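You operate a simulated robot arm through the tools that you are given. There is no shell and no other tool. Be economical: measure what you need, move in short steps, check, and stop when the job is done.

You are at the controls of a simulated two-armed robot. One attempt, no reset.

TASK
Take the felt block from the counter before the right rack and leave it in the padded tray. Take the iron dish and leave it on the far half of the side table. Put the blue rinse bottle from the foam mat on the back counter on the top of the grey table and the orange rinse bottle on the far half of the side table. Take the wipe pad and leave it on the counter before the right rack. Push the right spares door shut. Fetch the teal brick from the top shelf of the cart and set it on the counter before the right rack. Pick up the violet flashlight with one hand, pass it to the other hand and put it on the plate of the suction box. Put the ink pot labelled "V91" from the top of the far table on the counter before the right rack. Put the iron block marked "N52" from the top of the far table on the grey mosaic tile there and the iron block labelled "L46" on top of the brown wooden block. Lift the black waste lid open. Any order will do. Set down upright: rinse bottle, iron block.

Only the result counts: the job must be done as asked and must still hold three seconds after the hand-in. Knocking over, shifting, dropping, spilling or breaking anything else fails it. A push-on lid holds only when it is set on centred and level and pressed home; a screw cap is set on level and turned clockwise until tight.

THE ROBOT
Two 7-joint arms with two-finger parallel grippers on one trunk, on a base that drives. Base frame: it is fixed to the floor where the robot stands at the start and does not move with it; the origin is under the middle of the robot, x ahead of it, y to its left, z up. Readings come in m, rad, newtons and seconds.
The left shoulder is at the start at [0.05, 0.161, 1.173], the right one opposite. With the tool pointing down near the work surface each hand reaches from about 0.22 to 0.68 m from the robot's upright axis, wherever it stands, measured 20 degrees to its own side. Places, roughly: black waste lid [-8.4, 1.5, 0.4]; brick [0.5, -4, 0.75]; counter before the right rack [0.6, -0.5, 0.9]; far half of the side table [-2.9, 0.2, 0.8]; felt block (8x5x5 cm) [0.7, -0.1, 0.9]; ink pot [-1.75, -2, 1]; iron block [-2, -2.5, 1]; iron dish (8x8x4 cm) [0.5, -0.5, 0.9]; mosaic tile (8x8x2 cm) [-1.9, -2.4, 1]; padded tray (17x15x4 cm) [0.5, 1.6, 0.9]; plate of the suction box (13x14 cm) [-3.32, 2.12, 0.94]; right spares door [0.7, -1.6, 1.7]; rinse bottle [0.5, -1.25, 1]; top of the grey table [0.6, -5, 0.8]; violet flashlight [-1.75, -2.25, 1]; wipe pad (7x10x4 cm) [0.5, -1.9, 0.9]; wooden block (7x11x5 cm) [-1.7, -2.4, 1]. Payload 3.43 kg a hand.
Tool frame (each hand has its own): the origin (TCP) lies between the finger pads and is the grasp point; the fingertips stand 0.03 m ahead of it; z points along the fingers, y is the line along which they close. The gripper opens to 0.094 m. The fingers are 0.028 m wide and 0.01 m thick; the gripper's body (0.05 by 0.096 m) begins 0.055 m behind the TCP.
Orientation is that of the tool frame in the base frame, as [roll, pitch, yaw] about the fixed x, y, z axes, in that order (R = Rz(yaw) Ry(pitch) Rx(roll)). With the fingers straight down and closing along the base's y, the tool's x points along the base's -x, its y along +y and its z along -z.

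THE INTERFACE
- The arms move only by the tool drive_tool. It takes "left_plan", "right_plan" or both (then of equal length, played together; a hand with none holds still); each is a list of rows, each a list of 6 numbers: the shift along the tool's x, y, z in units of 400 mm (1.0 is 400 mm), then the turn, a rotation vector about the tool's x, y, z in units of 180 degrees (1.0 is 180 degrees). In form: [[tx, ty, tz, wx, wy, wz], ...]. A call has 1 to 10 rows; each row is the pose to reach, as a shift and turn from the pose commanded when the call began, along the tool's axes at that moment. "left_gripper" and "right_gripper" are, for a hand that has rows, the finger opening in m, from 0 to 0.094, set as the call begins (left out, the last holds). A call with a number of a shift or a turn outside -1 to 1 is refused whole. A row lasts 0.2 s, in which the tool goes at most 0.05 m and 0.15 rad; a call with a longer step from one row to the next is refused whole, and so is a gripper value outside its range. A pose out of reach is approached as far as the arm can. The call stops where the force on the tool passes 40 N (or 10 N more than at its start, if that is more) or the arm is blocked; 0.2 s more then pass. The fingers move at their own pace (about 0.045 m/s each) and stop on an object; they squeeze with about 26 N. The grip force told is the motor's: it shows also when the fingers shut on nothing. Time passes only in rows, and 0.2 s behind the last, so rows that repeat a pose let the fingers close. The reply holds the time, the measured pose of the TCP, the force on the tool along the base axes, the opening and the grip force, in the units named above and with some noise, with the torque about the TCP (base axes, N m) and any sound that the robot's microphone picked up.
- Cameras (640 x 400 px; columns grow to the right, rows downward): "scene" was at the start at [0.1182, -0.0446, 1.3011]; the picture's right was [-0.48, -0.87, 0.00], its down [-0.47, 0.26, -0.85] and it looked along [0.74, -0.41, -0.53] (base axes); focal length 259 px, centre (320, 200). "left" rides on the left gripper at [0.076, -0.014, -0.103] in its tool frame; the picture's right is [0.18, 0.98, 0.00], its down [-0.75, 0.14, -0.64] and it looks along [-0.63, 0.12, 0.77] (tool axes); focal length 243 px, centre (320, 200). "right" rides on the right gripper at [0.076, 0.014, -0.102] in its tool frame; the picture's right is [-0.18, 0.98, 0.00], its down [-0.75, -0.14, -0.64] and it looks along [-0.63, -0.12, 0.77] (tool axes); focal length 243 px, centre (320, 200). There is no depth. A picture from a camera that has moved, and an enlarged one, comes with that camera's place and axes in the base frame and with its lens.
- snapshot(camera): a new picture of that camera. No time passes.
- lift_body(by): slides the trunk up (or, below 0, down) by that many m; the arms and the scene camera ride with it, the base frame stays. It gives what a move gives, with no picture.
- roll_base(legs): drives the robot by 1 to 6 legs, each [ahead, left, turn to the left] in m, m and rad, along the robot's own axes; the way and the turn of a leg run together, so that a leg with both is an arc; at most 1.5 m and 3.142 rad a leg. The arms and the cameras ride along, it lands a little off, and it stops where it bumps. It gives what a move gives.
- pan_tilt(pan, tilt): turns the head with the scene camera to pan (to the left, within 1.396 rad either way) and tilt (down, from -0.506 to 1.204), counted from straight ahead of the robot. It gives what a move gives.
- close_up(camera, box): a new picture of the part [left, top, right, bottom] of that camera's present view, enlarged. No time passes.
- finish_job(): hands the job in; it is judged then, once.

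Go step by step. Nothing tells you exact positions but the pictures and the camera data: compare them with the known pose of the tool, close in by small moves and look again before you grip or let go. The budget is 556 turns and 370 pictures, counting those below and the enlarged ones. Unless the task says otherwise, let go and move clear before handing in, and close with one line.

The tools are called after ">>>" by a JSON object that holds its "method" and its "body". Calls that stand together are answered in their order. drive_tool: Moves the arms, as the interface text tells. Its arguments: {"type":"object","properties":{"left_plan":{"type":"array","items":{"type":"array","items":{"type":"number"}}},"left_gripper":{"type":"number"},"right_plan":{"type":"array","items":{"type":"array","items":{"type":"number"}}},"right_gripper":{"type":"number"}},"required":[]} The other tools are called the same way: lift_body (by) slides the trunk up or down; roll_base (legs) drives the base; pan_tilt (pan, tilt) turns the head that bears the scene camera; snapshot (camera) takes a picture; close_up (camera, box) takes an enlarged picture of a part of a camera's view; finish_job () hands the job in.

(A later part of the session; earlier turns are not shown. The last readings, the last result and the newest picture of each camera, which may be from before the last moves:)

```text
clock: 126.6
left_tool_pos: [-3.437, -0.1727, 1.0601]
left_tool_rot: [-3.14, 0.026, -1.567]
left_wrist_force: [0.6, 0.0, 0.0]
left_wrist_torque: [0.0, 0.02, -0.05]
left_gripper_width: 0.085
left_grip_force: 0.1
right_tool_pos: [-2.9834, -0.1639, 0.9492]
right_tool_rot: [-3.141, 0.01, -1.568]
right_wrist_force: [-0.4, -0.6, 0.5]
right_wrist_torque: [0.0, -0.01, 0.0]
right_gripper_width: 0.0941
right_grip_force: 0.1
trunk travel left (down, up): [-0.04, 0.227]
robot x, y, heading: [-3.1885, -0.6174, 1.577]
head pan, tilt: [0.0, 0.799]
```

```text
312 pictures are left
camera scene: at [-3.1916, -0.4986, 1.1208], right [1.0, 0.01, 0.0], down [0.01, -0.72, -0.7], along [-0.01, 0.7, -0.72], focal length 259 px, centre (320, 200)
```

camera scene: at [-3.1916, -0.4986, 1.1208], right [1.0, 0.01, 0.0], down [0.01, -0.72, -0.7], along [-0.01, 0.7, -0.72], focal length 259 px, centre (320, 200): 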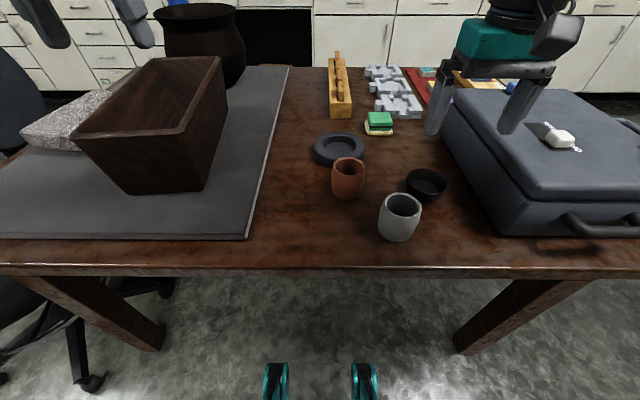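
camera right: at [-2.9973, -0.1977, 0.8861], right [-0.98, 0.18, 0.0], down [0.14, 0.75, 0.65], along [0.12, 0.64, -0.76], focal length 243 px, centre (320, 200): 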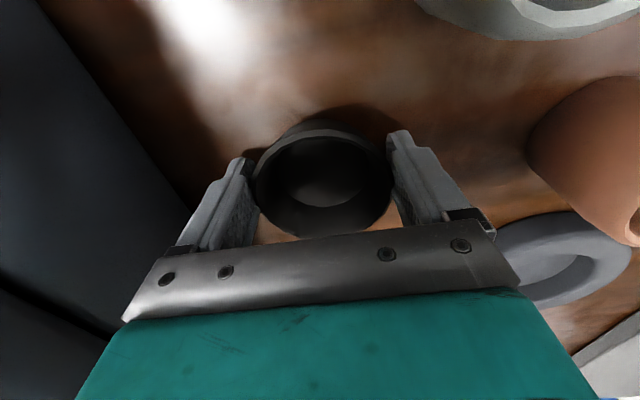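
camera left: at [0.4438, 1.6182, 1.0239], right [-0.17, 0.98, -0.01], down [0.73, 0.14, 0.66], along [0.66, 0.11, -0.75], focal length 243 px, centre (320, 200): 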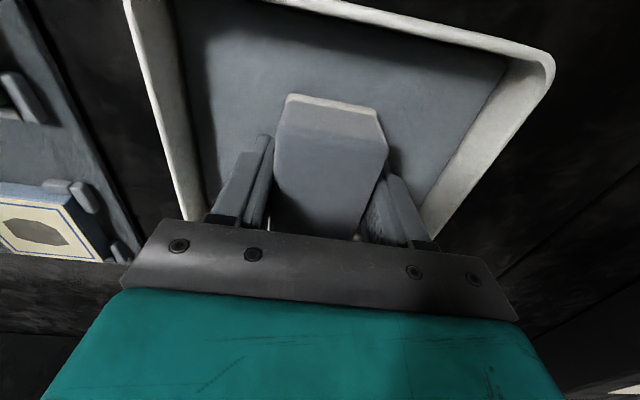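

The dish stands on the table. Now I'll raise the trunk and look along the corridor toward the far bin.

>>> {"method": "lift_body", "body": {"by": 0.16}}

>>> {"method": "roll_base", "body": {"legs": [[-0.12, 0, 0], [0, 0, 1.55]]}}

>>> {"method": "pan_tilt", "body": {"pan": 0.0, "tilt": 0.35}}

>>> {"method": "snapshot", "body": {"camera": "scene"}}

```text
clock: 128.4
left_tool_pos: [-3.4379, -0.1728, 1.22]
left_tool_rot: [-3.14, 0.027, -1.568]
left_wrist_force: [0.1, 0.7, -0.2]
left_wrist_torque: [-0.03, 0.01, 0.0]
left_gripper_width: 0.085
left_grip_force: 0.0
right_tool_pos: [-2.9832, -0.1624, 1.1076]
right_tool_rot: [3.141, 0.009, -1.566]
right_wrist_force: [-0.4, 0.2, -0.6]
right_wrist_torque: [0.01, 0.0, 0.05]
right_gripper_width: 0.0938
right_grip_force: 0.1
trunk travel left (down, up): [-0.2, 0.067]
robot x, y, heading: [-3.1902, -0.6182, 1.579]
head pan, tilt: [0.0, 0.799]
```

```text
clock: 133.3
left_tool_pos: [-3.6465, -0.9572, 1.2214]
left_tool_rot: [-3.139, 0.027, -0.051]
left_wrist_force: [-0.8, 0.2, -1.3]
left_wrist_torque: [-0.03, 0.01, 0.02]
left_gripper_width: 0.0853
left_grip_force: 0.1
right_tool_pos: [-3.6324, -0.5032, 1.1086]
right_tool_rot: [-3.141, 0.01, -0.051]
right_wrist_force: [-0.4, -0.1, 0.6]
right_wrist_torque: [0.01, 0.0, 0.03]
right_gripper_width: 0.094
right_grip_force: 0.1
trunk travel left (down, up): [-0.2, 0.067]
robot x, y, heading: [-3.1941, -0.7377, 3.096]
head pan, tilt: [0.0, 0.799]
```

```text
clock: 134.2
left_tool_pos: [-3.648, -0.9574, 1.2203]
left_tool_rot: [-3.14, 0.026, -0.051]
left_wrist_force: [-0.4, 0.2, 0.3]
left_wrist_torque: [-0.01, -0.01, 0.0]
left_gripper_width: 0.0852
left_grip_force: 0.0
right_tool_pos: [-3.6313, -0.5041, 1.1089]
right_tool_rot: [-3.141, 0.009, -0.051]
right_wrist_force: [-0.4, -0.3, -0.2]
right_wrist_torque: [0.02, 0.0, 0.02]
right_gripper_width: 0.0939
right_grip_force: 0.1
trunk travel left (down, up): [-0.2, 0.067]
robot x, y, heading: [-3.1893, -0.7343, 3.095]
head pan, tilt: [0.0, 0.351]
```

```text
311 pictures are left
camera scene: at [-3.3226, -0.7304, 1.3204], right [0.05, 1.0, 0.0], down [0.34, -0.02, -0.94], along [-0.94, 0.04, -0.34], focal length 259 px, centre (320, 200)
```

scene: 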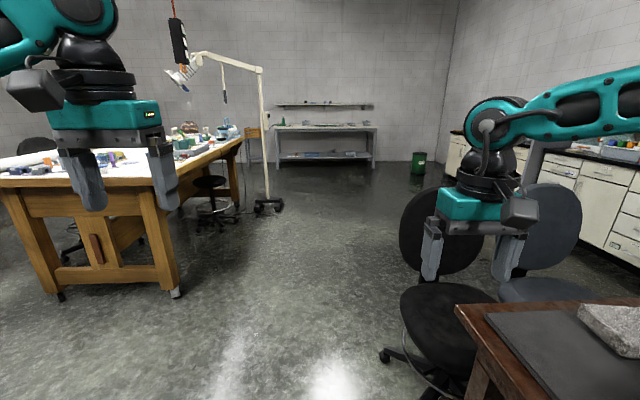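

The corridor is open. I'll drive along it toward the green bin.

>>> {"method": "roll_base", "body": {"legs": [[0, 0.25, 0.046], [1.5, 0, 0], [1.0, 0, 0], [1.0, -1.0, 0]]}}

>>> {"method": "snapshot", "body": {"camera": "scene"}}

```text
clock: 154.4
left_tool_pos: [-7.0746, -0.2642, 1.2205]
left_tool_rot: [-3.141, 0.027, -0.006]
left_wrist_force: [0.3, 0.5, 0.3]
left_wrist_torque: [-0.02, -0.02, 0.0]
left_gripper_width: 0.085
left_grip_force: 0.0
right_tool_pos: [-7.0798, 0.1904, 1.108]
right_tool_rot: [-3.141, 0.01, -0.004]
right_wrist_force: [0.6, 0.3, -0.7]
right_wrist_torque: [0.02, 0.02, -0.01]
right_gripper_width: 0.0941
right_grip_force: 0.0
trunk travel left (down, up): [-0.2, 0.067]
robot x, y, heading: [-6.6248, -0.019, 3.141]
head pan, tilt: [0.0, 0.351]
```

```text
310 pictures are left
camera scene: at [-6.76, -0.0226, 1.3205], right [0.0, 1.0, 0.0], down [0.34, 0.0, -0.94], along [-0.94, 0.0, -0.34], focal length 259 px, centre (320, 200)
```

scene: 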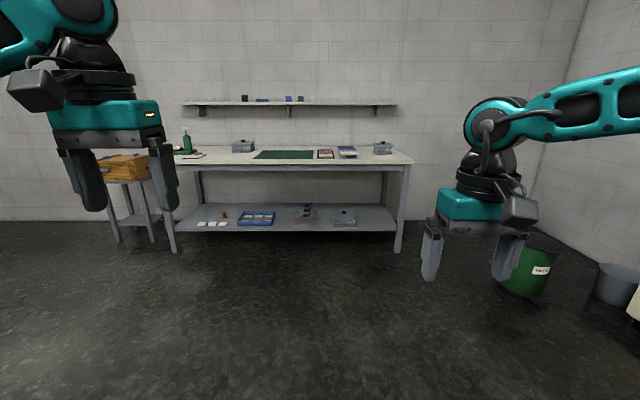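

>>> {"method": "close_up", "body": {"camera": "scene", "box": [470, 215, 600, 310]}}

>>> {"method": "roll_base", "body": {"legs": [[0.85, -0.7, 0]]}}

>>> {"method": "pan_tilt", "body": {"pan": -0.8, "tilt": 0.8}}

>>> {"method": "snapshot", "body": {"camera": "scene"}}

```text
4.21 times, centred on (535, 262) of scene
camera zoom: at [-6.76, -0.0226, 1.3205], right [0.0, 1.0, 0.0], down [0.34, 0.0, -0.94], along [-0.94, 0.0, -0.34], focal length 1090 px, centre (-585, -63)
```

zoom: 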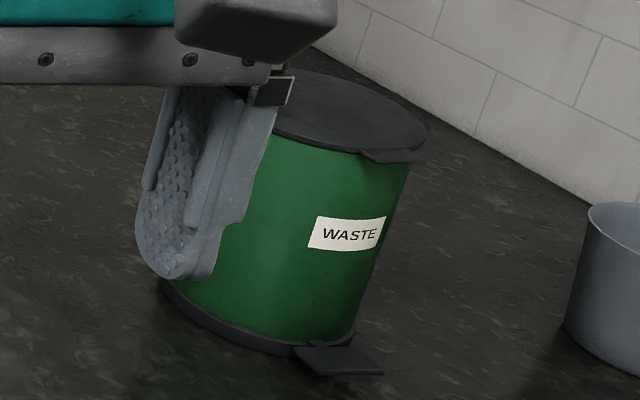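

```text
clock: 160.0
left_tool_pos: [-7.9395, 0.3725, 1.2203]
left_tool_rot: [-3.139, 0.027, 0.047]
left_wrist_force: [0.5, -0.5, 0.8]
left_wrist_torque: [-0.01, -0.04, 0.02]
left_gripper_width: 0.085
left_grip_force: 0.0
right_tool_pos: [-7.9676, 0.8268, 1.1088]
right_tool_rot: [3.141, 0.009, 0.049]
right_wrist_force: [-0.5, 0.7, 0.3]
right_wrist_torque: [0.01, -0.02, 0.02]
right_gripper_width: 0.0939
right_grip_force: 0.0
trunk travel left (down, up): [-0.2, 0.067]
robot x, y, heading: [-7.5057, 0.6439, -3.086]
head pan, tilt: [0.0, 0.351]
```

```text
clock: 161.1
left_tool_pos: [-7.9385, 0.3736, 1.2204]
left_tool_rot: [-3.14, 0.027, 0.047]
left_wrist_force: [0.4, 1.2, 1.1]
left_wrist_torque: [0.01, 0.02, -0.02]
left_gripper_width: 0.0849
left_grip_force: 0.0
right_tool_pos: [-7.9685, 0.8276, 1.1094]
right_tool_rot: [-3.141, 0.01, 0.049]
right_wrist_force: [-0.9, 0.5, -0.4]
right_wrist_torque: [-0.02, 0.04, 0.01]
right_gripper_width: 0.094
right_grip_force: 0.0
trunk travel left (down, up): [-0.2, 0.067]
robot x, y, heading: [-7.5028, 0.6361, -3.089]
head pan, tilt: [-0.799, 0.799]
```

```text
308 pictures are left
camera scene: at [-7.6036, 0.6904, 1.2809], right [0.68, 0.73, 0.0], down [0.53, -0.49, -0.7], along [-0.51, 0.47, -0.72], focal length 259 px, centre (320, 200)
```

scene: 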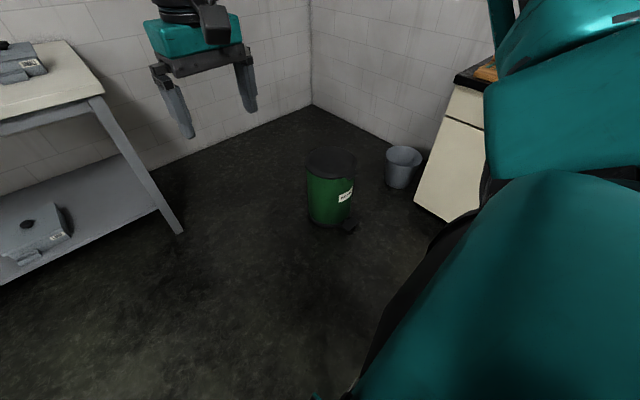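

The bin's lid tab and pedal face +x. I'll line up in front of it.

>>> {"method": "roll_base", "body": {"legs": [[0.08, -0.56, -0.053]]}}

>>> {"method": "pan_tilt", "body": {"pan": -0.4, "tilt": 0.9}}

>>> {"method": "snapshot", "body": {"camera": "scene"}}

>>> {"method": "close_up", "body": {"camera": "scene", "box": [240, 110, 400, 210]}}

>>> {"method": "snapshot", "body": {"camera": "right"}}

```text
clock: 164.3
left_tool_pos: [-8.0468, 0.9455, 1.2199]
left_tool_rot: [-3.141, 0.026, -0.01]
left_wrist_force: [0.2, -0.6, 0.3]
left_wrist_torque: [-0.01, 0.01, 0.0]
left_gripper_width: 0.0847
left_grip_force: 0.1
right_tool_pos: [-8.0498, 1.4005, 1.109]
right_tool_rot: [3.141, 0.01, -0.006]
right_wrist_force: [0.5, -0.2, 0.3]
right_wrist_torque: [0.04, 0.01, 0.0]
right_gripper_width: 0.0942
right_grip_force: 0.1
trunk travel left (down, up): [-0.2, 0.067]
robot x, y, heading: [-7.5952, 1.1865, 3.139]
head pan, tilt: [-0.799, 0.799]
```

```text
clock: 165.2
left_tool_pos: [-8.0466, 0.9462, 1.2195]
left_tool_rot: [-3.139, 0.026, -0.009]
left_wrist_force: [-0.4, 0.7, 0.1]
left_wrist_torque: [0.0, -0.02, 0.03]
left_gripper_width: 0.0848
left_grip_force: 0.1
right_tool_pos: [-8.0501, 1.3996, 1.1083]
right_tool_rot: [3.141, 0.01, -0.007]
right_wrist_force: [0.5, -0.1, -0.1]
right_wrist_torque: [-0.01, -0.01, 0.02]
right_gripper_width: 0.0942
right_grip_force: 0.0
trunk travel left (down, up): [-0.2, 0.067]
robot x, y, heading: [-7.6009, 1.1919, 3.138]
head pan, tilt: [-0.4, 0.901]
```

```text
307 pictures are left
camera scene: at [-7.708, 1.2153, 1.2729], right [0.39, 0.92, 0.0], down [0.72, -0.31, -0.62], along [-0.57, 0.24, -0.78], focal length 259 px, centre (320, 200)
```

scene: 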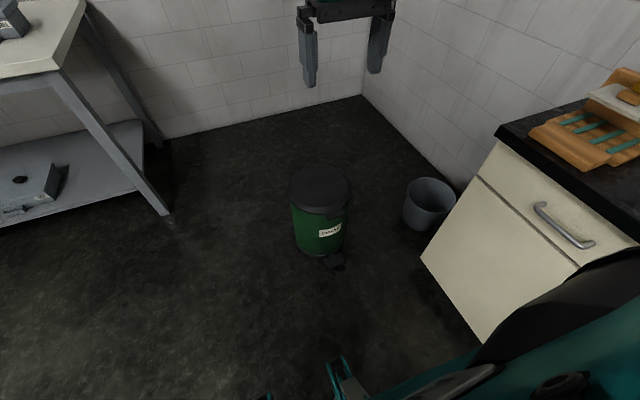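

```text
4.00 times, centred on (320, 160) of scene
camera zoom: at [-7.708, 1.2153, 1.2729], right [0.39, 0.92, 0.0], down [0.72, -0.31, -0.62], along [-0.57, 0.24, -0.78], focal length 1035 px, centre (320, 360)
```

zoom: 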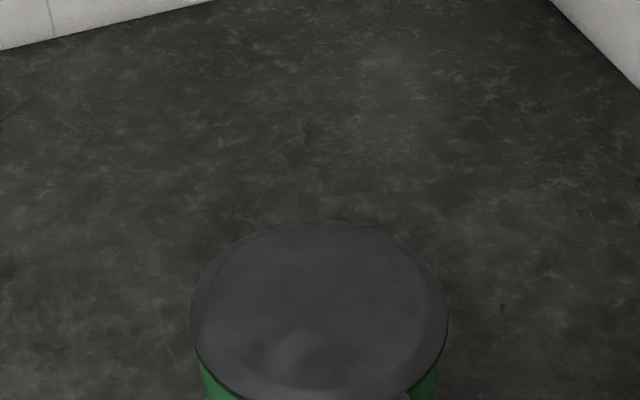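

```text
305 pictures are left
camera right: at [-7.9735, 1.3851, 1.2109], right [-0.19, -0.98, 0.0], down [-0.75, 0.15, 0.65], along [-0.64, 0.12, -0.76], focal length 243 px, centre (320, 200)
```

right: 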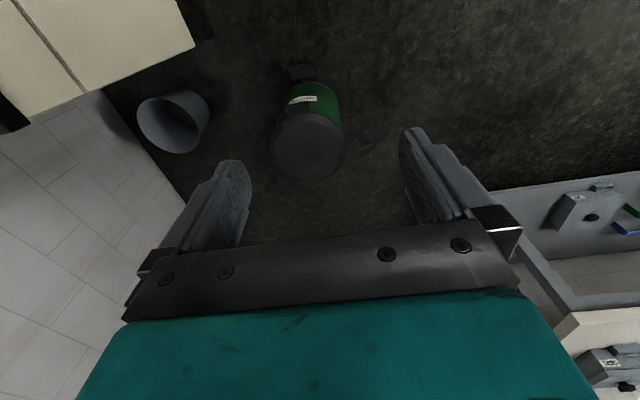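

>>> {"method": "close_up", "body": {"camera": "scene", "box": [270, 160, 380, 280]}}

>>> {"method": "close_up", "body": {"camera": "right", "box": [250, 40, 370, 190]}}

```text
3.33 times, centred on (325, 220) of scene
camera zoom: at [-7.708, 1.2153, 1.2729], right [0.39, 0.92, 0.0], down [0.72, -0.31, -0.62], along [-0.57, 0.24, -0.78], focal length 863 px, centre (303, 133)
```

zoom: 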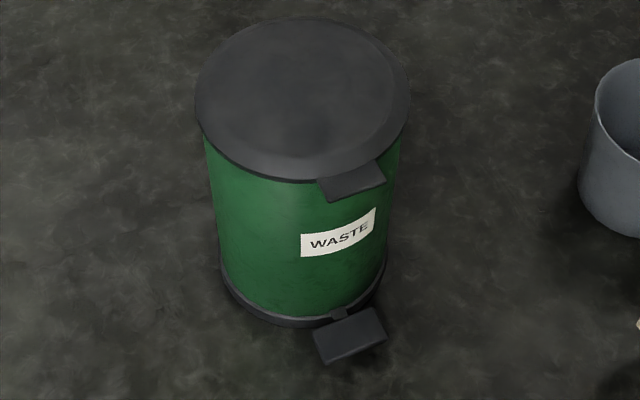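

```text
2.67 times, centred on (310, 115) of right
camera zoom: at [-7.9735, 1.3851, 1.2109], right [-0.19, -0.98, 0.0], down [-0.75, 0.15, 0.65], along [-0.64, 0.12, -0.76], focal length 647 px, centre (347, 427)
```

zoom: 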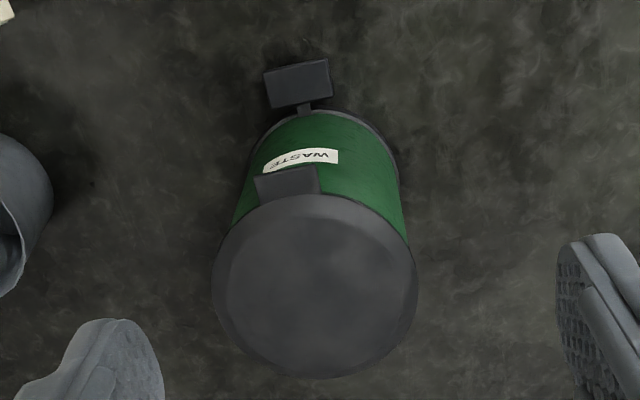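

The tab is about [-8.246, 1.507, 0.41], facing +x. I'll lower the trunk, move in and turn the right hand to pinch the tab from above and below.

>>> {"method": "roll_base", "body": {"legs": [[0.12, -0.06, 0]]}}

>>> {"method": "lift_body", "body": {"by": -0.2}}

>>> {"method": "drive_tool", "body": {"right_plan": [[0.04, 0, 0, 0, 0, 0.045], [0.08, 0, 0, 0, 0, 0.09], [0.12, 0, 0, 0, 0, 0.135], [0.16, 0, 0, 0, 0, 0.18], [0.2, 0, 0, 0, 0, 0.225], [0.2, 0, 0, 0, 0, 0.27], [0.2, 0, 0, 0, 0, 0.315], [0.2, 0, 0, 0, 0, 0.36], [0.2, 0, 0, 0, 0, 0.405], [0.2, 0, 0, 0, 0, 0.45]], "right_gripper": 0.06}}

```text
clock: 166.5
left_tool_pos: [-8.1689, 1.0061, 1.2204]
left_tool_rot: [-3.141, 0.026, -0.007]
left_wrist_force: [-0.5, 0.0, -0.3]
left_wrist_torque: [-0.02, -0.02, 0.01]
left_gripper_width: 0.085
left_grip_force: 0.1
right_tool_pos: [-8.1716, 1.4607, 1.1078]
right_tool_rot: [-3.141, 0.009, -0.008]
right_wrist_force: [0.1, 0.1, -0.7]
right_wrist_torque: [-0.04, 0.0, 0.02]
right_gripper_width: 0.0941
right_grip_force: 0.0
trunk travel left (down, up): [-0.2, 0.067]
robot x, y, heading: [-7.7171, 1.2474, 3.14]
head pan, tilt: [-0.4, 0.901]
```

```text
clock: 168.7
left_tool_pos: [-8.1673, 1.0064, 1.0208]
left_tool_rot: [-3.139, 0.027, -0.007]
left_wrist_force: [-0.1, -0.4, 0.0]
left_wrist_torque: [0.0, 0.04, 0.0]
left_gripper_width: 0.0852
left_grip_force: 0.2
right_tool_pos: [-8.1714, 1.4602, 0.9093]
right_tool_rot: [3.141, 0.008, -0.009]
right_wrist_force: [0.4, -0.4, -0.1]
right_wrist_torque: [0.02, 0.03, 0.02]
right_gripper_width: 0.0937
right_grip_force: 0.0
trunk travel left (down, up): [0.0, 0.267]
robot x, y, heading: [-7.7206, 1.2477, 3.14]
head pan, tilt: [-0.4, 0.901]
```

```text
clock: 170.9
left_tool_pos: [-8.1667, 1.0056, 1.0195]
left_tool_rot: [-3.14, 0.025, -0.009]
left_wrist_force: [0.5, 0.1, 0.3]
left_wrist_torque: [0.01, 0.0, 0.0]
left_gripper_width: 0.0852
left_grip_force: 0.0
right_tool_pos: [-8.0918, 1.4588, 0.9079]
right_tool_rot: [3.133, 0.003, -1.425]
right_wrist_force: [-0.3, -0.7, 0.1]
right_wrist_torque: [-0.01, -0.02, -0.02]
right_gripper_width: 0.0599
right_grip_force: 0.2
trunk travel left (down, up): [0.0, 0.267]
robot x, y, heading: [-7.72, 1.2484, 3.142]
head pan, tilt: [-0.4, 0.901]
```

>>> {"method": "drive_tool", "body": {"right_plan": [[-0.02, 0, 0.08, 0, 0, 0.046], [-0.04, 0, 0.17, 0, 0, 0.046], [-0.06, 0, 0.26, 0, 0, 0.046], [-0.08, 0, 0.35, 0, 0, 0.046], [-0.1, 0, 0.44, 0, 0, 0.046], [-0.12, 0, 0.53, 0, 0, 0.046], [-0.12, 0, 0.62, 0, 0, 0.046]]}}

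>>> {"method": "drive_tool", "body": {"right_plan": [[0, 0, 0, -0.045, 0, 0], [0, 0, 0, -0.09, 0, 0], [0, 0, 0, -0.135, 0, 0], [0, 0, 0, -0.18, 0, 0], [0, 0, 0, -0.225, 0, 0], [0, 0, 0, -0.27, 0, 0], [0, 0, 0, -0.315, 0, 0], [0, 0, 0, -0.333, 0, 0]]}}

>>> {"method": "snapshot", "body": {"camera": "scene"}}

>>> {"method": "snapshot", "body": {"camera": "right"}}

```text
clock: 172.5
left_tool_pos: [-8.168, 1.0062, 1.021]
left_tool_rot: [-3.139, 0.027, -0.009]
left_wrist_force: [0.9, 0.0, -0.5]
left_wrist_torque: [0.0, -0.04, 0.03]
left_gripper_width: 0.085
left_grip_force: 0.1
right_tool_pos: [-8.1015, 1.5116, 0.6607]
right_tool_rot: [3.131, 0.0, -1.566]
right_wrist_force: [-0.2, -0.3, 0.6]
right_wrist_torque: [0.0, -0.02, -0.03]
right_gripper_width: 0.06
right_grip_force: 0.1
trunk travel left (down, up): [0.0, 0.267]
robot x, y, heading: [-7.7162, 1.25, 3.135]
head pan, tilt: [-0.4, 0.901]
```

```text
clock: 174.3
left_tool_pos: [-8.1674, 1.0057, 1.0208]
left_tool_rot: [-3.139, 0.026, -0.01]
left_wrist_force: [-0.1, -0.2, 0.6]
left_wrist_torque: [-0.03, 0.01, 0.01]
left_gripper_width: 0.085
left_grip_force: 0.1
right_tool_pos: [-8.1567, 1.5066, 0.7939]
right_tool_rot: [2.161, 0.001, -1.567]
right_wrist_force: [0.5, -0.4, 0.8]
right_wrist_torque: [0.01, 0.04, 0.03]
right_gripper_width: 0.0602
right_grip_force: 0.0
right hand out of reach, approached as far as the arm can: row 5, 6, 7, 8
trunk travel left (down, up): [0.0, 0.267]
robot x, y, heading: [-7.7222, 1.2464, 3.14]
head pan, tilt: [-0.4, 0.901]
```

```text
302 pictures are left
camera scene: at [-7.8294, 1.2753, 1.0729], right [0.39, 0.92, 0.0], down [0.72, -0.31, -0.62], along [-0.57, 0.24, -0.78], focal length 259 px, centre (320, 200)
```

scene: 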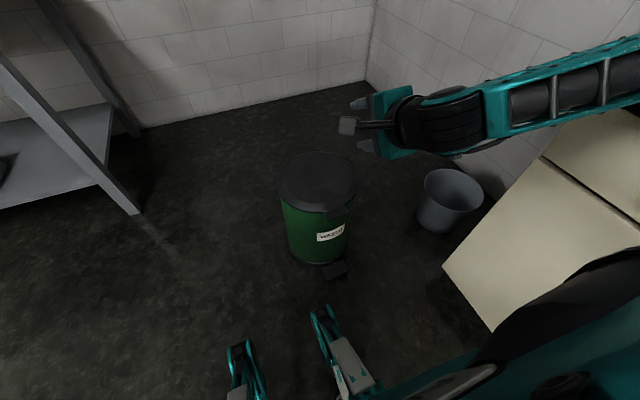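

```text
301 pictures are left
camera right: at [-8.0803, 1.4307, 0.8636], right [-0.55, 0.18, 0.82], down [0.61, 0.76, 0.24], along [-0.57, 0.63, -0.52], focal length 243 px, centre (320, 200)
```

right: 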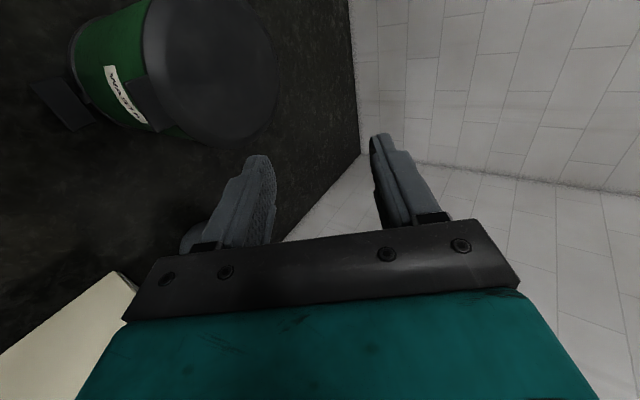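

>>> {"method": "roll_base", "body": {"legs": [[-0.1, 0, 0]]}}

>>> {"method": "drive_tool", "body": {"right_plan": [[0, -0.074, 0.076, 0, 0, 0], [0, -0.147, 0.153, 0, 0, 0], [0, -0.22, 0.23, 0, 0, 0], [0, -0.294, 0.306, 0, 0, 0], [0, -0.368, 0.382, 0, 0, 0], [0, -0.44, 0.46, 0, 0, 0], [0, -0.515, 0.535, 0, 0, 0]]}}

>>> {"method": "snapshot", "body": {"camera": "scene"}}

>>> {"method": "snapshot", "body": {"camera": "right"}}

```text
clock: 175.4
left_tool_pos: [-8.069, 1.0065, 1.0203]
left_tool_rot: [-3.139, 0.026, -0.01]
left_wrist_force: [0.1, -0.1, -0.1]
left_wrist_torque: [-0.01, 0.0, 0.02]
left_gripper_width: 0.0851
left_grip_force: 0.1
right_tool_pos: [-8.058, 1.5068, 0.7946]
right_tool_rot: [2.162, 0.001, -1.569]
right_wrist_force: [0.8, -0.5, 0.1]
right_wrist_torque: [-0.01, 0.0, -0.01]
right_gripper_width: 0.0599
right_grip_force: 0.0
trunk travel left (down, up): [0.0, 0.267]
robot x, y, heading: [-7.6202, 1.2487, 3.138]
head pan, tilt: [-0.4, 0.901]
```

```text
clock: 177.0
left_tool_pos: [-8.0693, 1.0051, 1.0204]
left_tool_rot: [-3.139, 0.027, -0.011]
left_wrist_force: [0.1, 0.8, 0.4]
left_wrist_torque: [-0.03, 0.02, -0.01]
left_gripper_width: 0.085
left_grip_force: 0.0
right_tool_pos: [-8.1531, 1.4498, 0.7439]
right_tool_rot: [2.172, 0.005, -1.571]
right_wrist_force: [-0.7, -0.4, -0.1]
right_wrist_torque: [-0.01, -0.03, 0.0]
right_gripper_width: 0.0599
right_grip_force: 0.0
right hand out of reach, approached as far as the arm can: row 1, 2, 3, 4, 5, 6, 7
trunk travel left (down, up): [0.0, 0.267]
robot x, y, heading: [-7.6203, 1.2466, 3.136]
head pan, tilt: [-0.4, 0.901]
```

```text
300 pictures are left
camera scene: at [-7.7306, 1.2751, 1.0729], right [0.39, 0.92, 0.0], down [0.72, -0.31, -0.62], along [-0.57, 0.24, -0.78], focal length 259 px, centre (320, 200)
```

scene: 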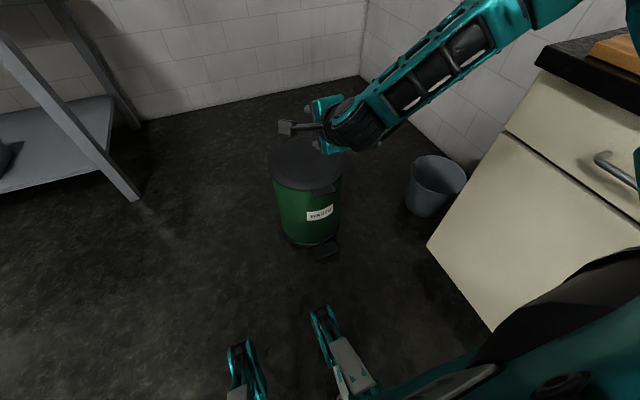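

```text
299 pictures are left
camera right: at [-8.0755, 1.374, 0.8144], right [-0.55, 0.18, 0.81], down [0.61, 0.75, 0.25], along [-0.56, 0.63, -0.53], focal length 243 px, centre (320, 200)
```

right: 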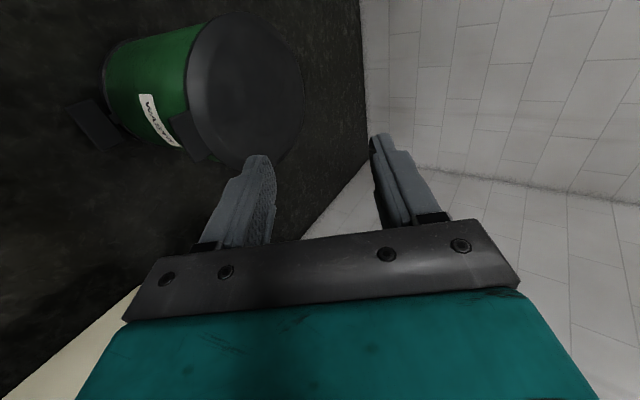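

>>> {"method": "close_up", "body": {"camera": "right", "box": [60, 10, 310, 170]}}

```text
2.50 times, centred on (185, 90) of right
camera zoom: at [-8.0755, 1.374, 0.8144], right [-0.55, 0.18, 0.81], down [0.61, 0.75, 0.25], along [-0.56, 0.63, -0.53], focal length 606 px, centre (658, 475)
```

zoom: 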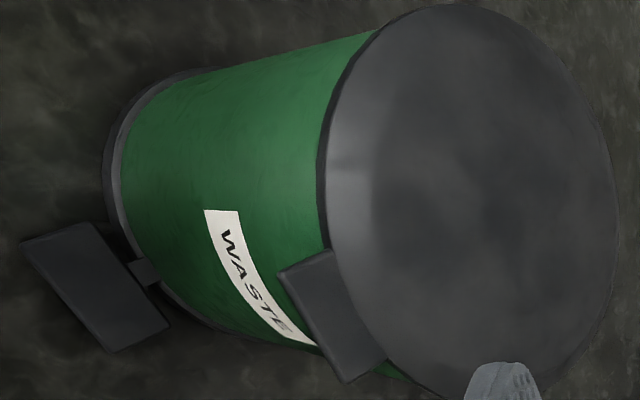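

The tab is about 7.7 cm wide, so I can straddle it from above, but working sideways from the -y side suits the lid's arc better. I'll untilt the hand and go stand facing +y beside the bin.

>>> {"method": "drive_tool", "body": {"right_plan": [[0, 0.05, -0.05, 0.04, 0, 0], [0, 0.1, -0.1, 0.08, 0, 0], [0, 0.15, -0.15, 0.125, 0, 0], [0, 0.15, -0.15, 0.17, 0, 0], [0, 0.15, -0.15, 0.215, 0, 0], [0, 0.15, -0.15, 0.26, 0, 0], [0, 0.15, -0.15, 0.3075, 0, 0]], "right_gripper": 0.094}}

>>> {"method": "roll_base", "body": {"legs": [[0.1, 0.4, 0], [0, 0, -1.571]]}}

>>> {"method": "pan_tilt", "body": {"pan": 0.5, "tilt": 0.7}}

>>> {"method": "snapshot", "body": {"camera": "scene"}}

```text
clock: 178.6
left_tool_pos: [-8.0696, 1.0064, 1.0205]
left_tool_rot: [-3.14, 0.026, -0.011]
left_wrist_force: [-0.1, -0.2, 0.2]
left_wrist_torque: [0.0, 0.01, -0.01]
left_gripper_width: 0.0849
left_grip_force: 0.0
right_tool_pos: [-8.1385, 1.4518, 0.8237]
right_tool_rot: [3.131, 0.0, -1.568]
right_wrist_force: [-0.2, -0.8, -0.6]
right_wrist_torque: [0.04, 0.0, 0.0]
right_gripper_width: 0.0937
right_grip_force: 0.0
trunk travel left (down, up): [0.0, 0.267]
robot x, y, heading: [-7.6234, 1.2465, 3.135]
head pan, tilt: [-0.4, 0.901]
```

```text
clock: 185.0
left_tool_pos: [-7.97, 1.2844, 1.0205]
left_tool_rot: [-3.139, 0.026, -1.561]
left_wrist_force: [0.0, -0.7, -0.4]
left_wrist_torque: [-0.03, -0.01, -0.01]
left_gripper_width: 0.0852
left_grip_force: 0.0
right_tool_pos: [-7.5246, 1.363, 0.8231]
right_tool_rot: [3.129, 0.002, -3.12]
right_wrist_force: [-1.3, -0.8, 0.3]
right_wrist_torque: [0.01, 0.01, -0.01]
right_gripper_width: 0.0939
right_grip_force: 0.0
trunk travel left (down, up): [0.0, 0.267]
robot x, y, heading: [-7.7208, 0.8441, 1.59]
head pan, tilt: [-0.4, 0.901]
```

```text
clock: 186.2
left_tool_pos: [-7.9695, 1.2853, 1.0196]
left_tool_rot: [-3.137, 0.026, -1.563]
left_wrist_force: [0.4, -0.7, 0.3]
left_wrist_torque: [0.02, -0.01, -0.01]
left_gripper_width: 0.0853
left_grip_force: 0.1
right_tool_pos: [-7.5249, 1.3625, 0.8226]
right_tool_rot: [3.13, 0.001, -3.121]
right_wrist_force: [-0.3, -0.2, -0.2]
right_wrist_torque: [0.03, 0.0, -0.03]
right_gripper_width: 0.0943
right_grip_force: 0.0
trunk travel left (down, up): [0.0, 0.267]
robot x, y, heading: [-7.7212, 0.8404, 1.587]
head pan, tilt: [0.499, 0.7]
```

```text
297 pictures are left
camera scene: at [-7.7637, 0.9535, 1.0891], right [0.87, 0.49, 0.0], down [0.32, -0.56, -0.76], along [-0.37, 0.67, -0.64], focal length 259 px, centre (320, 200)
```

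scene: 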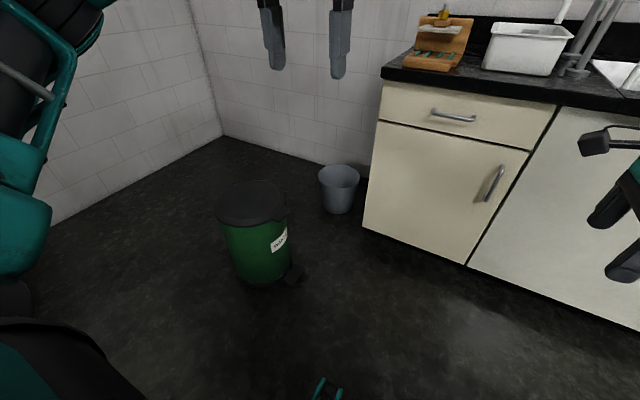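

>>> {"method": "roll_base", "body": {"legs": [[0.13, 0.73, -0.016]]}}

>>> {"method": "snapshot", "body": {"camera": "right"}}

>>> {"method": "pan_tilt", "body": {"pan": -0.2, "tilt": 0.9}}

>>> {"method": "snapshot", "body": {"camera": "scene"}}

```text
clock: 190.2
left_tool_pos: [-8.7011, 1.4068, 1.0197]
left_tool_rot: [-3.141, 0.027, -1.569]
left_wrist_force: [0.6, -0.1, 0.4]
left_wrist_torque: [0.0, 0.02, -0.01]
left_gripper_width: 0.0851
left_grip_force: 0.1
right_tool_pos: [-8.2558, 1.4807, 0.8228]
right_tool_rot: [3.13, 0.002, -3.127]
right_wrist_force: [-0.1, 0.4, -0.4]
right_wrist_torque: [0.01, -0.02, 0.02]
right_gripper_width: 0.0939
right_grip_force: 0.1
trunk travel left (down, up): [0.0, 0.267]
robot x, y, heading: [-8.4568, 0.96, 1.575]
head pan, tilt: [0.499, 0.7]
```

```text
296 pictures are left
camera right: at [-8.3321, 1.4933, 0.926], right [0.17, 0.99, 0.01], down [0.75, -0.14, 0.64], along [0.63, -0.1, -0.77], focal length 243 px, centre (320, 200)
```

right: 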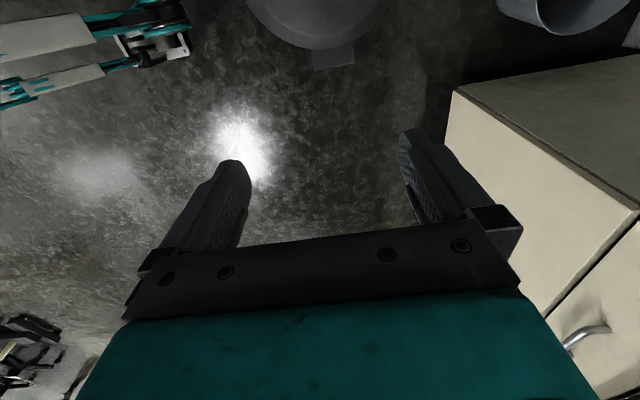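

```text
clock: 191.3
left_tool_pos: [-8.702, 1.4061, 1.0205]
left_tool_rot: [-3.139, 0.025, -1.569]
left_wrist_force: [-0.5, -0.2, 0.1]
left_wrist_torque: [0.0, -0.03, -0.01]
left_gripper_width: 0.085
left_grip_force: 0.1
right_tool_pos: [-8.2553, 1.4813, 0.8239]
right_tool_rot: [3.129, 0.002, -3.128]
right_wrist_force: [0.0, -0.3, -0.3]
right_wrist_torque: [0.0, 0.03, 0.0]
right_gripper_width: 0.0939
right_grip_force: 0.0
trunk travel left (down, up): [0.0, 0.267]
robot x, y, heading: [-8.4556, 0.9583, 1.579]
head pan, tilt: [-0.201, 0.901]
```

```text
295 pictures are left
camera scene: at [-8.4422, 1.0738, 1.0729], right [0.98, -0.19, 0.0], down [-0.15, -0.77, -0.62], along [0.12, 0.61, -0.78], focal length 259 px, centre (320, 200)
```

scene: 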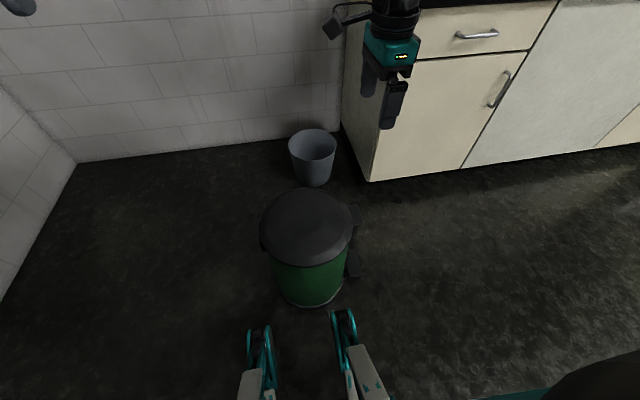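

>>> {"method": "drive_tool", "body": {"right_plan": [[-0.0475, 0.0725, 0.08, 0, 0, 0], [-0.0475, 0.0725, 0.18, 0, 0, 0], [-0.0475, 0.0725, 0.28, 0, 0, 0], [-0.0475, 0.0725, 0.38, 0, 0, 0], [-0.0475, 0.0725, 0.48, 0, 0, 0], [-0.0475, 0.0725, 0.58, 0, 0, 0], [-0.0475, 0.0725, 0.68, 0, 0, 0], [-0.0475, 0.0725, 0.7325, 0, 0, 0], [-0.0475, 0.0725, 0.7325, 0, 0, 0]], "right_gripper": 0.094}}

>>> {"method": "snapshot", "body": {"camera": "right"}}

>>> {"method": "snapshot", "body": {"camera": "scene"}}

```text
clock: 193.3
left_tool_pos: [-8.7023, 1.4077, 1.0202]
left_tool_rot: [-3.141, 0.025, -1.568]
left_wrist_force: [0.1, -0.6, -0.1]
left_wrist_torque: [0.01, -0.03, 0.02]
left_gripper_width: 0.0851
left_grip_force: 0.0
right_tool_pos: [-8.1809, 1.428, 0.652]
right_tool_rot: [3.131, 0.001, -3.129]
right_wrist_force: [-0.2, 0.1, -0.2]
right_wrist_torque: [0.01, 0.01, 0.01]
right_gripper_width: 0.0939
right_grip_force: 0.1
right hand out of reach, approached as far as the arm can: row 1, 2, 3, 4, 5, 6, 7, 8, 9
trunk travel left (down, up): [0.0, 0.267]
robot x, y, heading: [-8.4562, 0.9619, 1.572]
head pan, tilt: [-0.201, 0.901]
```

```text
294 pictures are left
camera right: at [-8.2571, 1.4401, 0.7555], right [0.17, 0.99, 0.01], down [0.75, -0.14, 0.64], along [0.63, -0.1, -0.77], focal length 243 px, centre (320, 200)
```

right: 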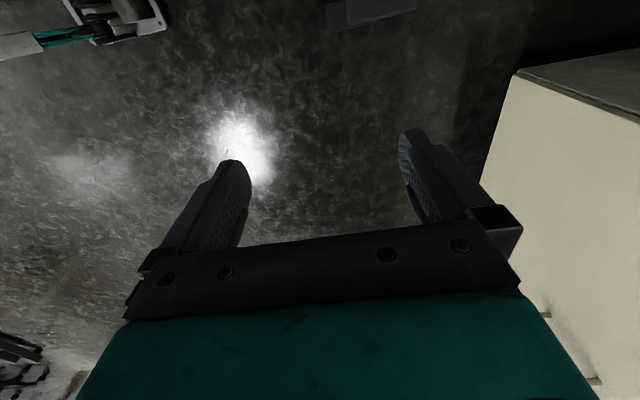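

```text
293 pictures are left
camera scene: at [-8.4421, 1.0738, 1.0729], right [0.98, -0.19, 0.0], down [-0.15, -0.77, -0.62], along [0.12, 0.61, -0.78], focal length 259 px, centre (320, 200)
```

scene: 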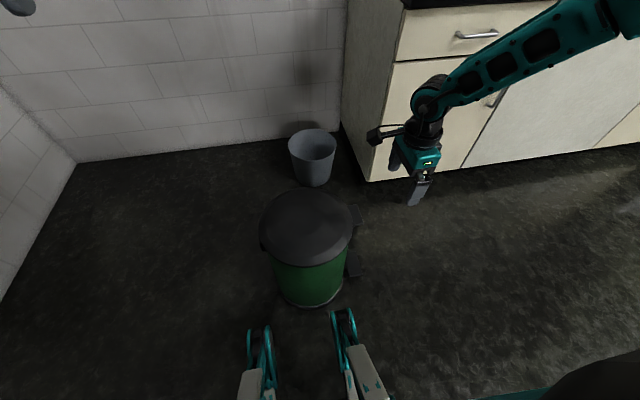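

The right arm gets stuck low down, so I'll try the left arm: raise the right hand, shift the base right, and turn the left hand to straddle the tab.

>>> {"method": "drive_tool", "body": {"right_plan": [[0.0, -0.06, -0.1, 0, 0, 0], [0.0, -0.12, -0.2, 0, 0, 0], [0.0, -0.18, -0.3, 0, 0, 0], [0, -0.24, -0.4, 0, 0, -0.04], [0, -0.24, -0.5, 0, 0, -0.08], [0, -0.24, -0.5, 0, 0, -0.125], [0, -0.24, -0.5, 0, 0, -0.17], [0, -0.24, -0.5, 0, 0, -0.215], [0, -0.24, -0.5, 0, 0, -0.26], [0, -0.24, -0.5, 0, 0, -0.305]], "left_plan": [[0, 0, 0, 0, 0, -0.045], [0, 0, 0, 0, 0, -0.09], [0, 0, 0, 0, 0, -0.135], [0, 0, 0, 0, 0, -0.18], [0, 0, 0, 0, 0, -0.225], [0, 0, 0, 0, 0, -0.27], [0, 0, 0, 0, 0, -0.315], [0, 0, 0, 0, 0, -0.36], [0, 0, 0, 0, 0, -0.405], [0, 0, 0, 0, 0, -0.45]], "left_gripper": 0.094}}

>>> {"method": "roll_base", "body": {"legs": [[0, -0.27, 0]]}}

>>> {"method": "snapshot", "body": {"camera": "scene"}}

```text
clock: 195.5
left_tool_pos: [-8.7018, 1.4073, 1.0199]
left_tool_rot: [-3.117, 0.002, -0.153]
left_wrist_force: [-0.1, 0.0, -0.4]
left_wrist_torque: [-0.01, 0.03, -0.03]
left_gripper_width: 0.0939
left_grip_force: 0.1
right_tool_pos: [-8.1796, 1.3291, 0.8544]
right_tool_rot: [3.136, 0.014, -2.165]
right_wrist_force: [0.3, 0.3, -0.6]
right_wrist_torque: [0.04, 0.0, 0.01]
right_gripper_width: 0.0939
right_grip_force: 0.1
trunk travel left (down, up): [0.0, 0.267]
robot x, y, heading: [-8.4593, 0.9618, 1.577]
head pan, tilt: [-0.201, 0.901]
```

```text
clock: 197.4
left_tool_pos: [-8.4286, 1.4089, 1.0209]
left_tool_rot: [-3.116, 0.003, -0.157]
left_wrist_force: [-0.3, -0.9, 0.4]
left_wrist_torque: [-0.01, -0.05, 0.01]
left_gripper_width: 0.0939
left_grip_force: 0.2
right_tool_pos: [-7.9067, 1.3308, 0.8562]
right_tool_rot: [3.136, 0.01, -2.175]
right_wrist_force: [-0.5, -0.4, 0.8]
right_wrist_torque: [0.01, 0.03, 0.01]
right_gripper_width: 0.0939
right_grip_force: 0.0
trunk travel left (down, up): [0.0, 0.267]
robot x, y, heading: [-8.1829, 0.9647, 1.573]
head pan, tilt: [-0.201, 0.901]
```

```text
292 pictures are left
camera scene: at [-8.17, 1.0751, 1.0729], right [0.98, -0.2, 0.0], down [-0.15, -0.77, -0.62], along [0.12, 0.61, -0.78], focal length 259 px, centre (320, 200)
```

scene: 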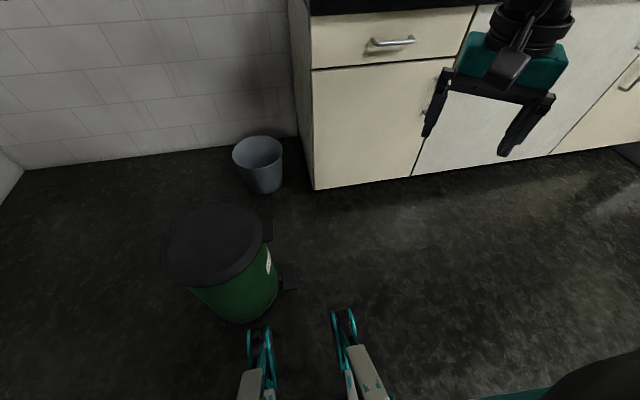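

>>> {"method": "drive_tool", "body": {"left_plan": [[0.0875, -0.065, 0, 0, 0, -0.01], [0.175, -0.13, 0, 0, 0, -0.02], [0.2625, -0.195, 0.02, 0, 0, -0.03], [0.35, -0.26, 0.08, 0, 0, -0.04], [0.4375, -0.325, 0.14, 0, 0, -0.05], [0.4375, -0.325, 0.26, 0, 0, -0.05], [0.4375, -0.325, 0.38, 0, 0, -0.05], [0.4375, -0.325, 0.5, 0, 0, -0.05], [0.4375, -0.325, 0.62, 0, 0, -0.05], [0.4375, -0.325, 0.74, 0, 0, -0.05]]}}

>>> {"method": "snapshot", "body": {"camera": "left"}}

>>> {"method": "snapshot", "body": {"camera": "scene"}}

```text
clock: 199.6
left_tool_pos: [-8.2361, 1.5161, 0.7277]
left_tool_rot: [-3.114, -0.003, -0.001]
left_wrist_force: [-0.2, -0.6, -1.1]
left_wrist_torque: [-0.03, -0.03, 0.0]
left_gripper_width: 0.094
left_grip_force: 0.0
right_tool_pos: [-7.9084, 1.3292, 0.8548]
right_tool_rot: [3.134, 0.012, -2.172]
right_wrist_force: [0.0, 0.0, 0.8]
right_wrist_torque: [-0.01, -0.01, 0.01]
right_gripper_width: 0.0943
right_grip_force: 0.1
trunk travel left (down, up): [0.0, 0.267]
robot x, y, heading: [-8.1816, 0.9632, 1.577]
head pan, tilt: [-0.201, 0.901]
```

```text
291 pictures are left
camera left: at [-8.1603, 1.5286, 0.83], right [0.18, -0.98, -0.03], down [-0.76, -0.16, 0.64], along [-0.63, -0.1, -0.77], focal length 243 px, centre (320, 200)
```

left: 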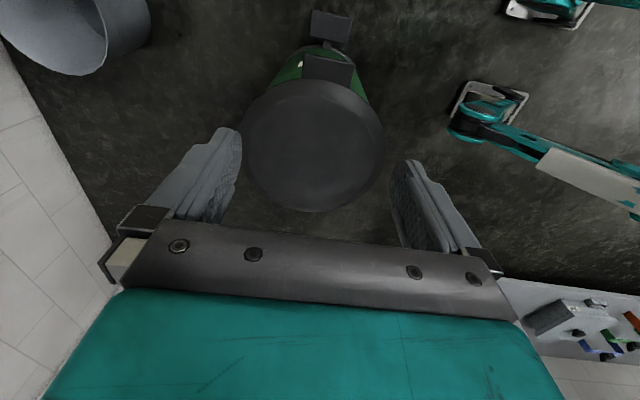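

```text
290 pictures are left
camera scene: at [-8.1701, 1.0751, 1.073], right [0.98, -0.2, 0.0], down [-0.15, -0.77, -0.62], along [0.12, 0.61, -0.78], focal length 259 px, centre (320, 200)
```

scene: 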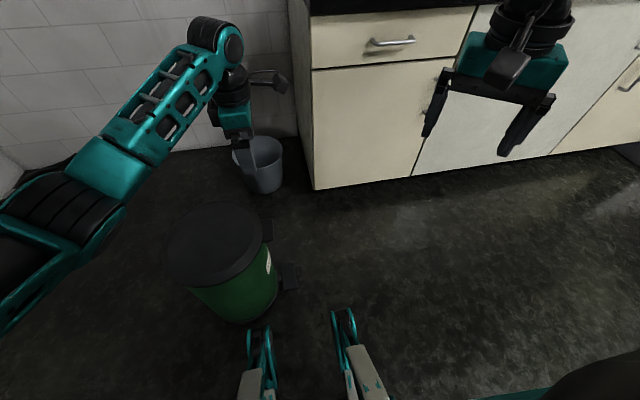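

>>> {"method": "drive_tool", "body": {"left_plan": [[0, 0.012, 0.11, 0, 0, 0], [0, 0.012, 0.22, 0, 0, 0], [0, 0.012, 0.33, 0, 0, 0], [0, 0.012, 0.44, 0, 0, 0], [0, 0.012, 0.55, 0, 0, 0], [0, 0.012, 0.57, 0, 0, 0], [0, 0.012, 0.57, 0, 0, 0]]}}

>>> {"method": "snapshot", "body": {"camera": "left"}}

```text
clock: 201.2
left_tool_pos: [-8.2356, 1.5152, 0.5021]
left_tool_rot: [-3.115, -0.003, -0.002]
left_wrist_force: [0.1, 1.0, 0.6]
left_wrist_torque: [-0.01, 0.0, 0.03]
left_gripper_width: 0.0942
left_grip_force: 0.0
right_tool_pos: [-7.9079, 1.3302, 0.8542]
right_tool_rot: [3.135, 0.011, -2.175]
right_wrist_force: [0.3, 0.2, 0.6]
right_wrist_torque: [0.01, 0.0, 0.02]
right_gripper_width: 0.0938
right_grip_force: 0.0
trunk travel left (down, up): [0.0, 0.267]
robot x, y, heading: [-8.19, 0.9633, 1.576]
head pan, tilt: [-0.201, 0.901]
```

```text
289 pictures are left
camera left: at [-8.1594, 1.5285, 0.6048], right [0.18, -0.98, -0.03], down [-0.76, -0.16, 0.64], along [-0.63, -0.1, -0.77], focal length 243 px, centre (320, 200)
```

left: 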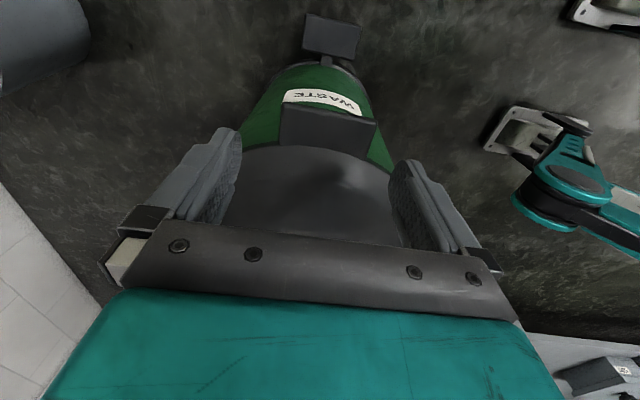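

>>> {"method": "drive_tool", "body": {"left_plan": [[0, 0.013, 0.04, -0.0085, 0, 0], [0, 0.013, 0.08, -0.0085, 0, 0], [0, 0.013, 0.12, -0.0085, 0, 0], [0, 0.013, 0.16, -0.0085, 0, 0], [0, 0.013, 0.18, -0.0085, 0, 0], [0, 0.013, 0.18, -0.0085, 0, 0]]}}

>>> {"method": "snapshot", "body": {"camera": "left"}}

```text
clock: 202.6
left_tool_pos: [-8.246, 1.4837, 0.4534]
left_tool_rot: [3.141, -0.004, -0.002]
left_wrist_force: [0.0, 0.7, 0.3]
left_wrist_torque: [0.03, 0.0, 0.03]
left_gripper_width: 0.094
left_grip_force: 0.1
left hand out of reach, approached as far as the arm can: row 1, 2, 3, 4, 5, 6
right_tool_pos: [-7.9078, 1.3311, 0.8554]
right_tool_rot: [3.134, 0.011, -2.173]
right_wrist_force: [0.2, 1.1, -0.3]
right_wrist_torque: [0.0, 0.01, 0.02]
right_gripper_width: 0.094
right_grip_force: 0.0
trunk travel left (down, up): [0.0, 0.267]
robot x, y, heading: [-8.1852, 0.9622, 1.574]
head pan, tilt: [-0.201, 0.901]
```

```text
288 pictures are left
camera left: at [-8.1692, 1.4996, 0.5552], right [0.18, -0.98, 0.0], down [-0.76, -0.14, 0.64], along [-0.63, -0.12, -0.77], focal length 243 px, centre (320, 200)
```

left: 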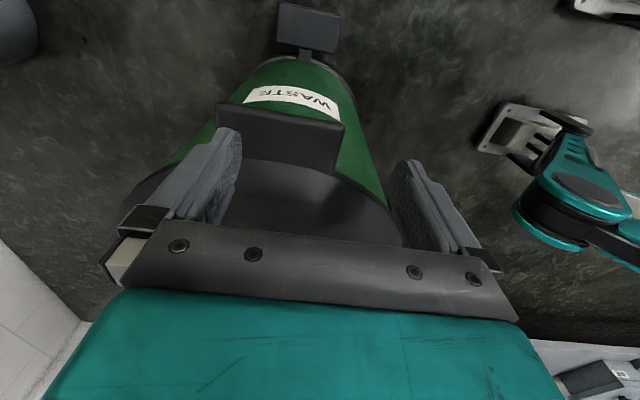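

>>> {"method": "drive_tool", "body": {"left_plan": [[0, 0, -0.06, 0, 0, 0], [0, 0, -0.15, 0, 0, 0]]}}

>>> {"method": "roll_base", "body": {"legs": [[0.035, 0, 0]]}}

>>> {"method": "snapshot", "body": {"camera": "scene"}}

```text
clock: 203.2
left_tool_pos: [-8.2374, 1.4998, 0.4838]
left_tool_rot: [3.141, 0.0, -0.002]
left_wrist_force: [0.5, -0.3, 0.2]
left_wrist_torque: [-0.02, 0.03, 0.01]
left_gripper_width: 0.0938
left_grip_force: 0.1
left hand out of reach, approached as far as the arm can: row 1, 2
right_tool_pos: [-7.907, 1.3305, 0.8541]
right_tool_rot: [3.133, 0.008, -2.173]
right_wrist_force: [0.1, 0.2, -0.5]
right_wrist_torque: [-0.01, -0.03, 0.02]
right_gripper_width: 0.094
right_grip_force: 0.1
trunk travel left (down, up): [0.0, 0.267]
robot x, y, heading: [-8.1889, 0.9595, 1.573]
head pan, tilt: [-0.201, 0.901]
```

```text
clock: 204.1
left_tool_pos: [-8.2382, 1.5341, 0.4827]
left_tool_rot: [3.141, -0.003, 0.0]
left_wrist_force: [0.2, -0.2, -0.3]
left_wrist_torque: [0.02, 0.02, -0.03]
left_gripper_width: 0.0941
left_grip_force: 0.0
right_tool_pos: [-7.9079, 1.364, 0.8554]
right_tool_rot: [3.135, 0.011, -2.171]
right_wrist_force: [0.7, 0.1, 0.8]
right_wrist_torque: [0.02, 0.01, -0.02]
right_gripper_width: 0.0943
right_grip_force: 0.0
trunk travel left (down, up): [0.0, 0.267]
robot x, y, heading: [-8.186, 0.9959, 1.57]
head pan, tilt: [-0.201, 0.901]
```

```text
287 pictures are left
camera scene: at [-8.1702, 1.1085, 1.0729], right [0.98, -0.2, 0.0], down [-0.15, -0.77, -0.62], along [0.12, 0.61, -0.78], focal length 259 px, centre (320, 200)
```

scene: 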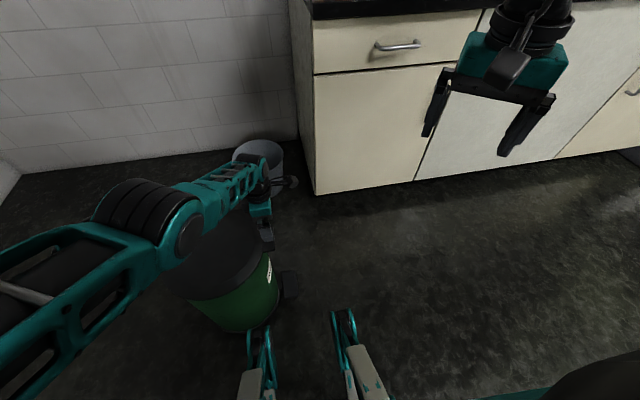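

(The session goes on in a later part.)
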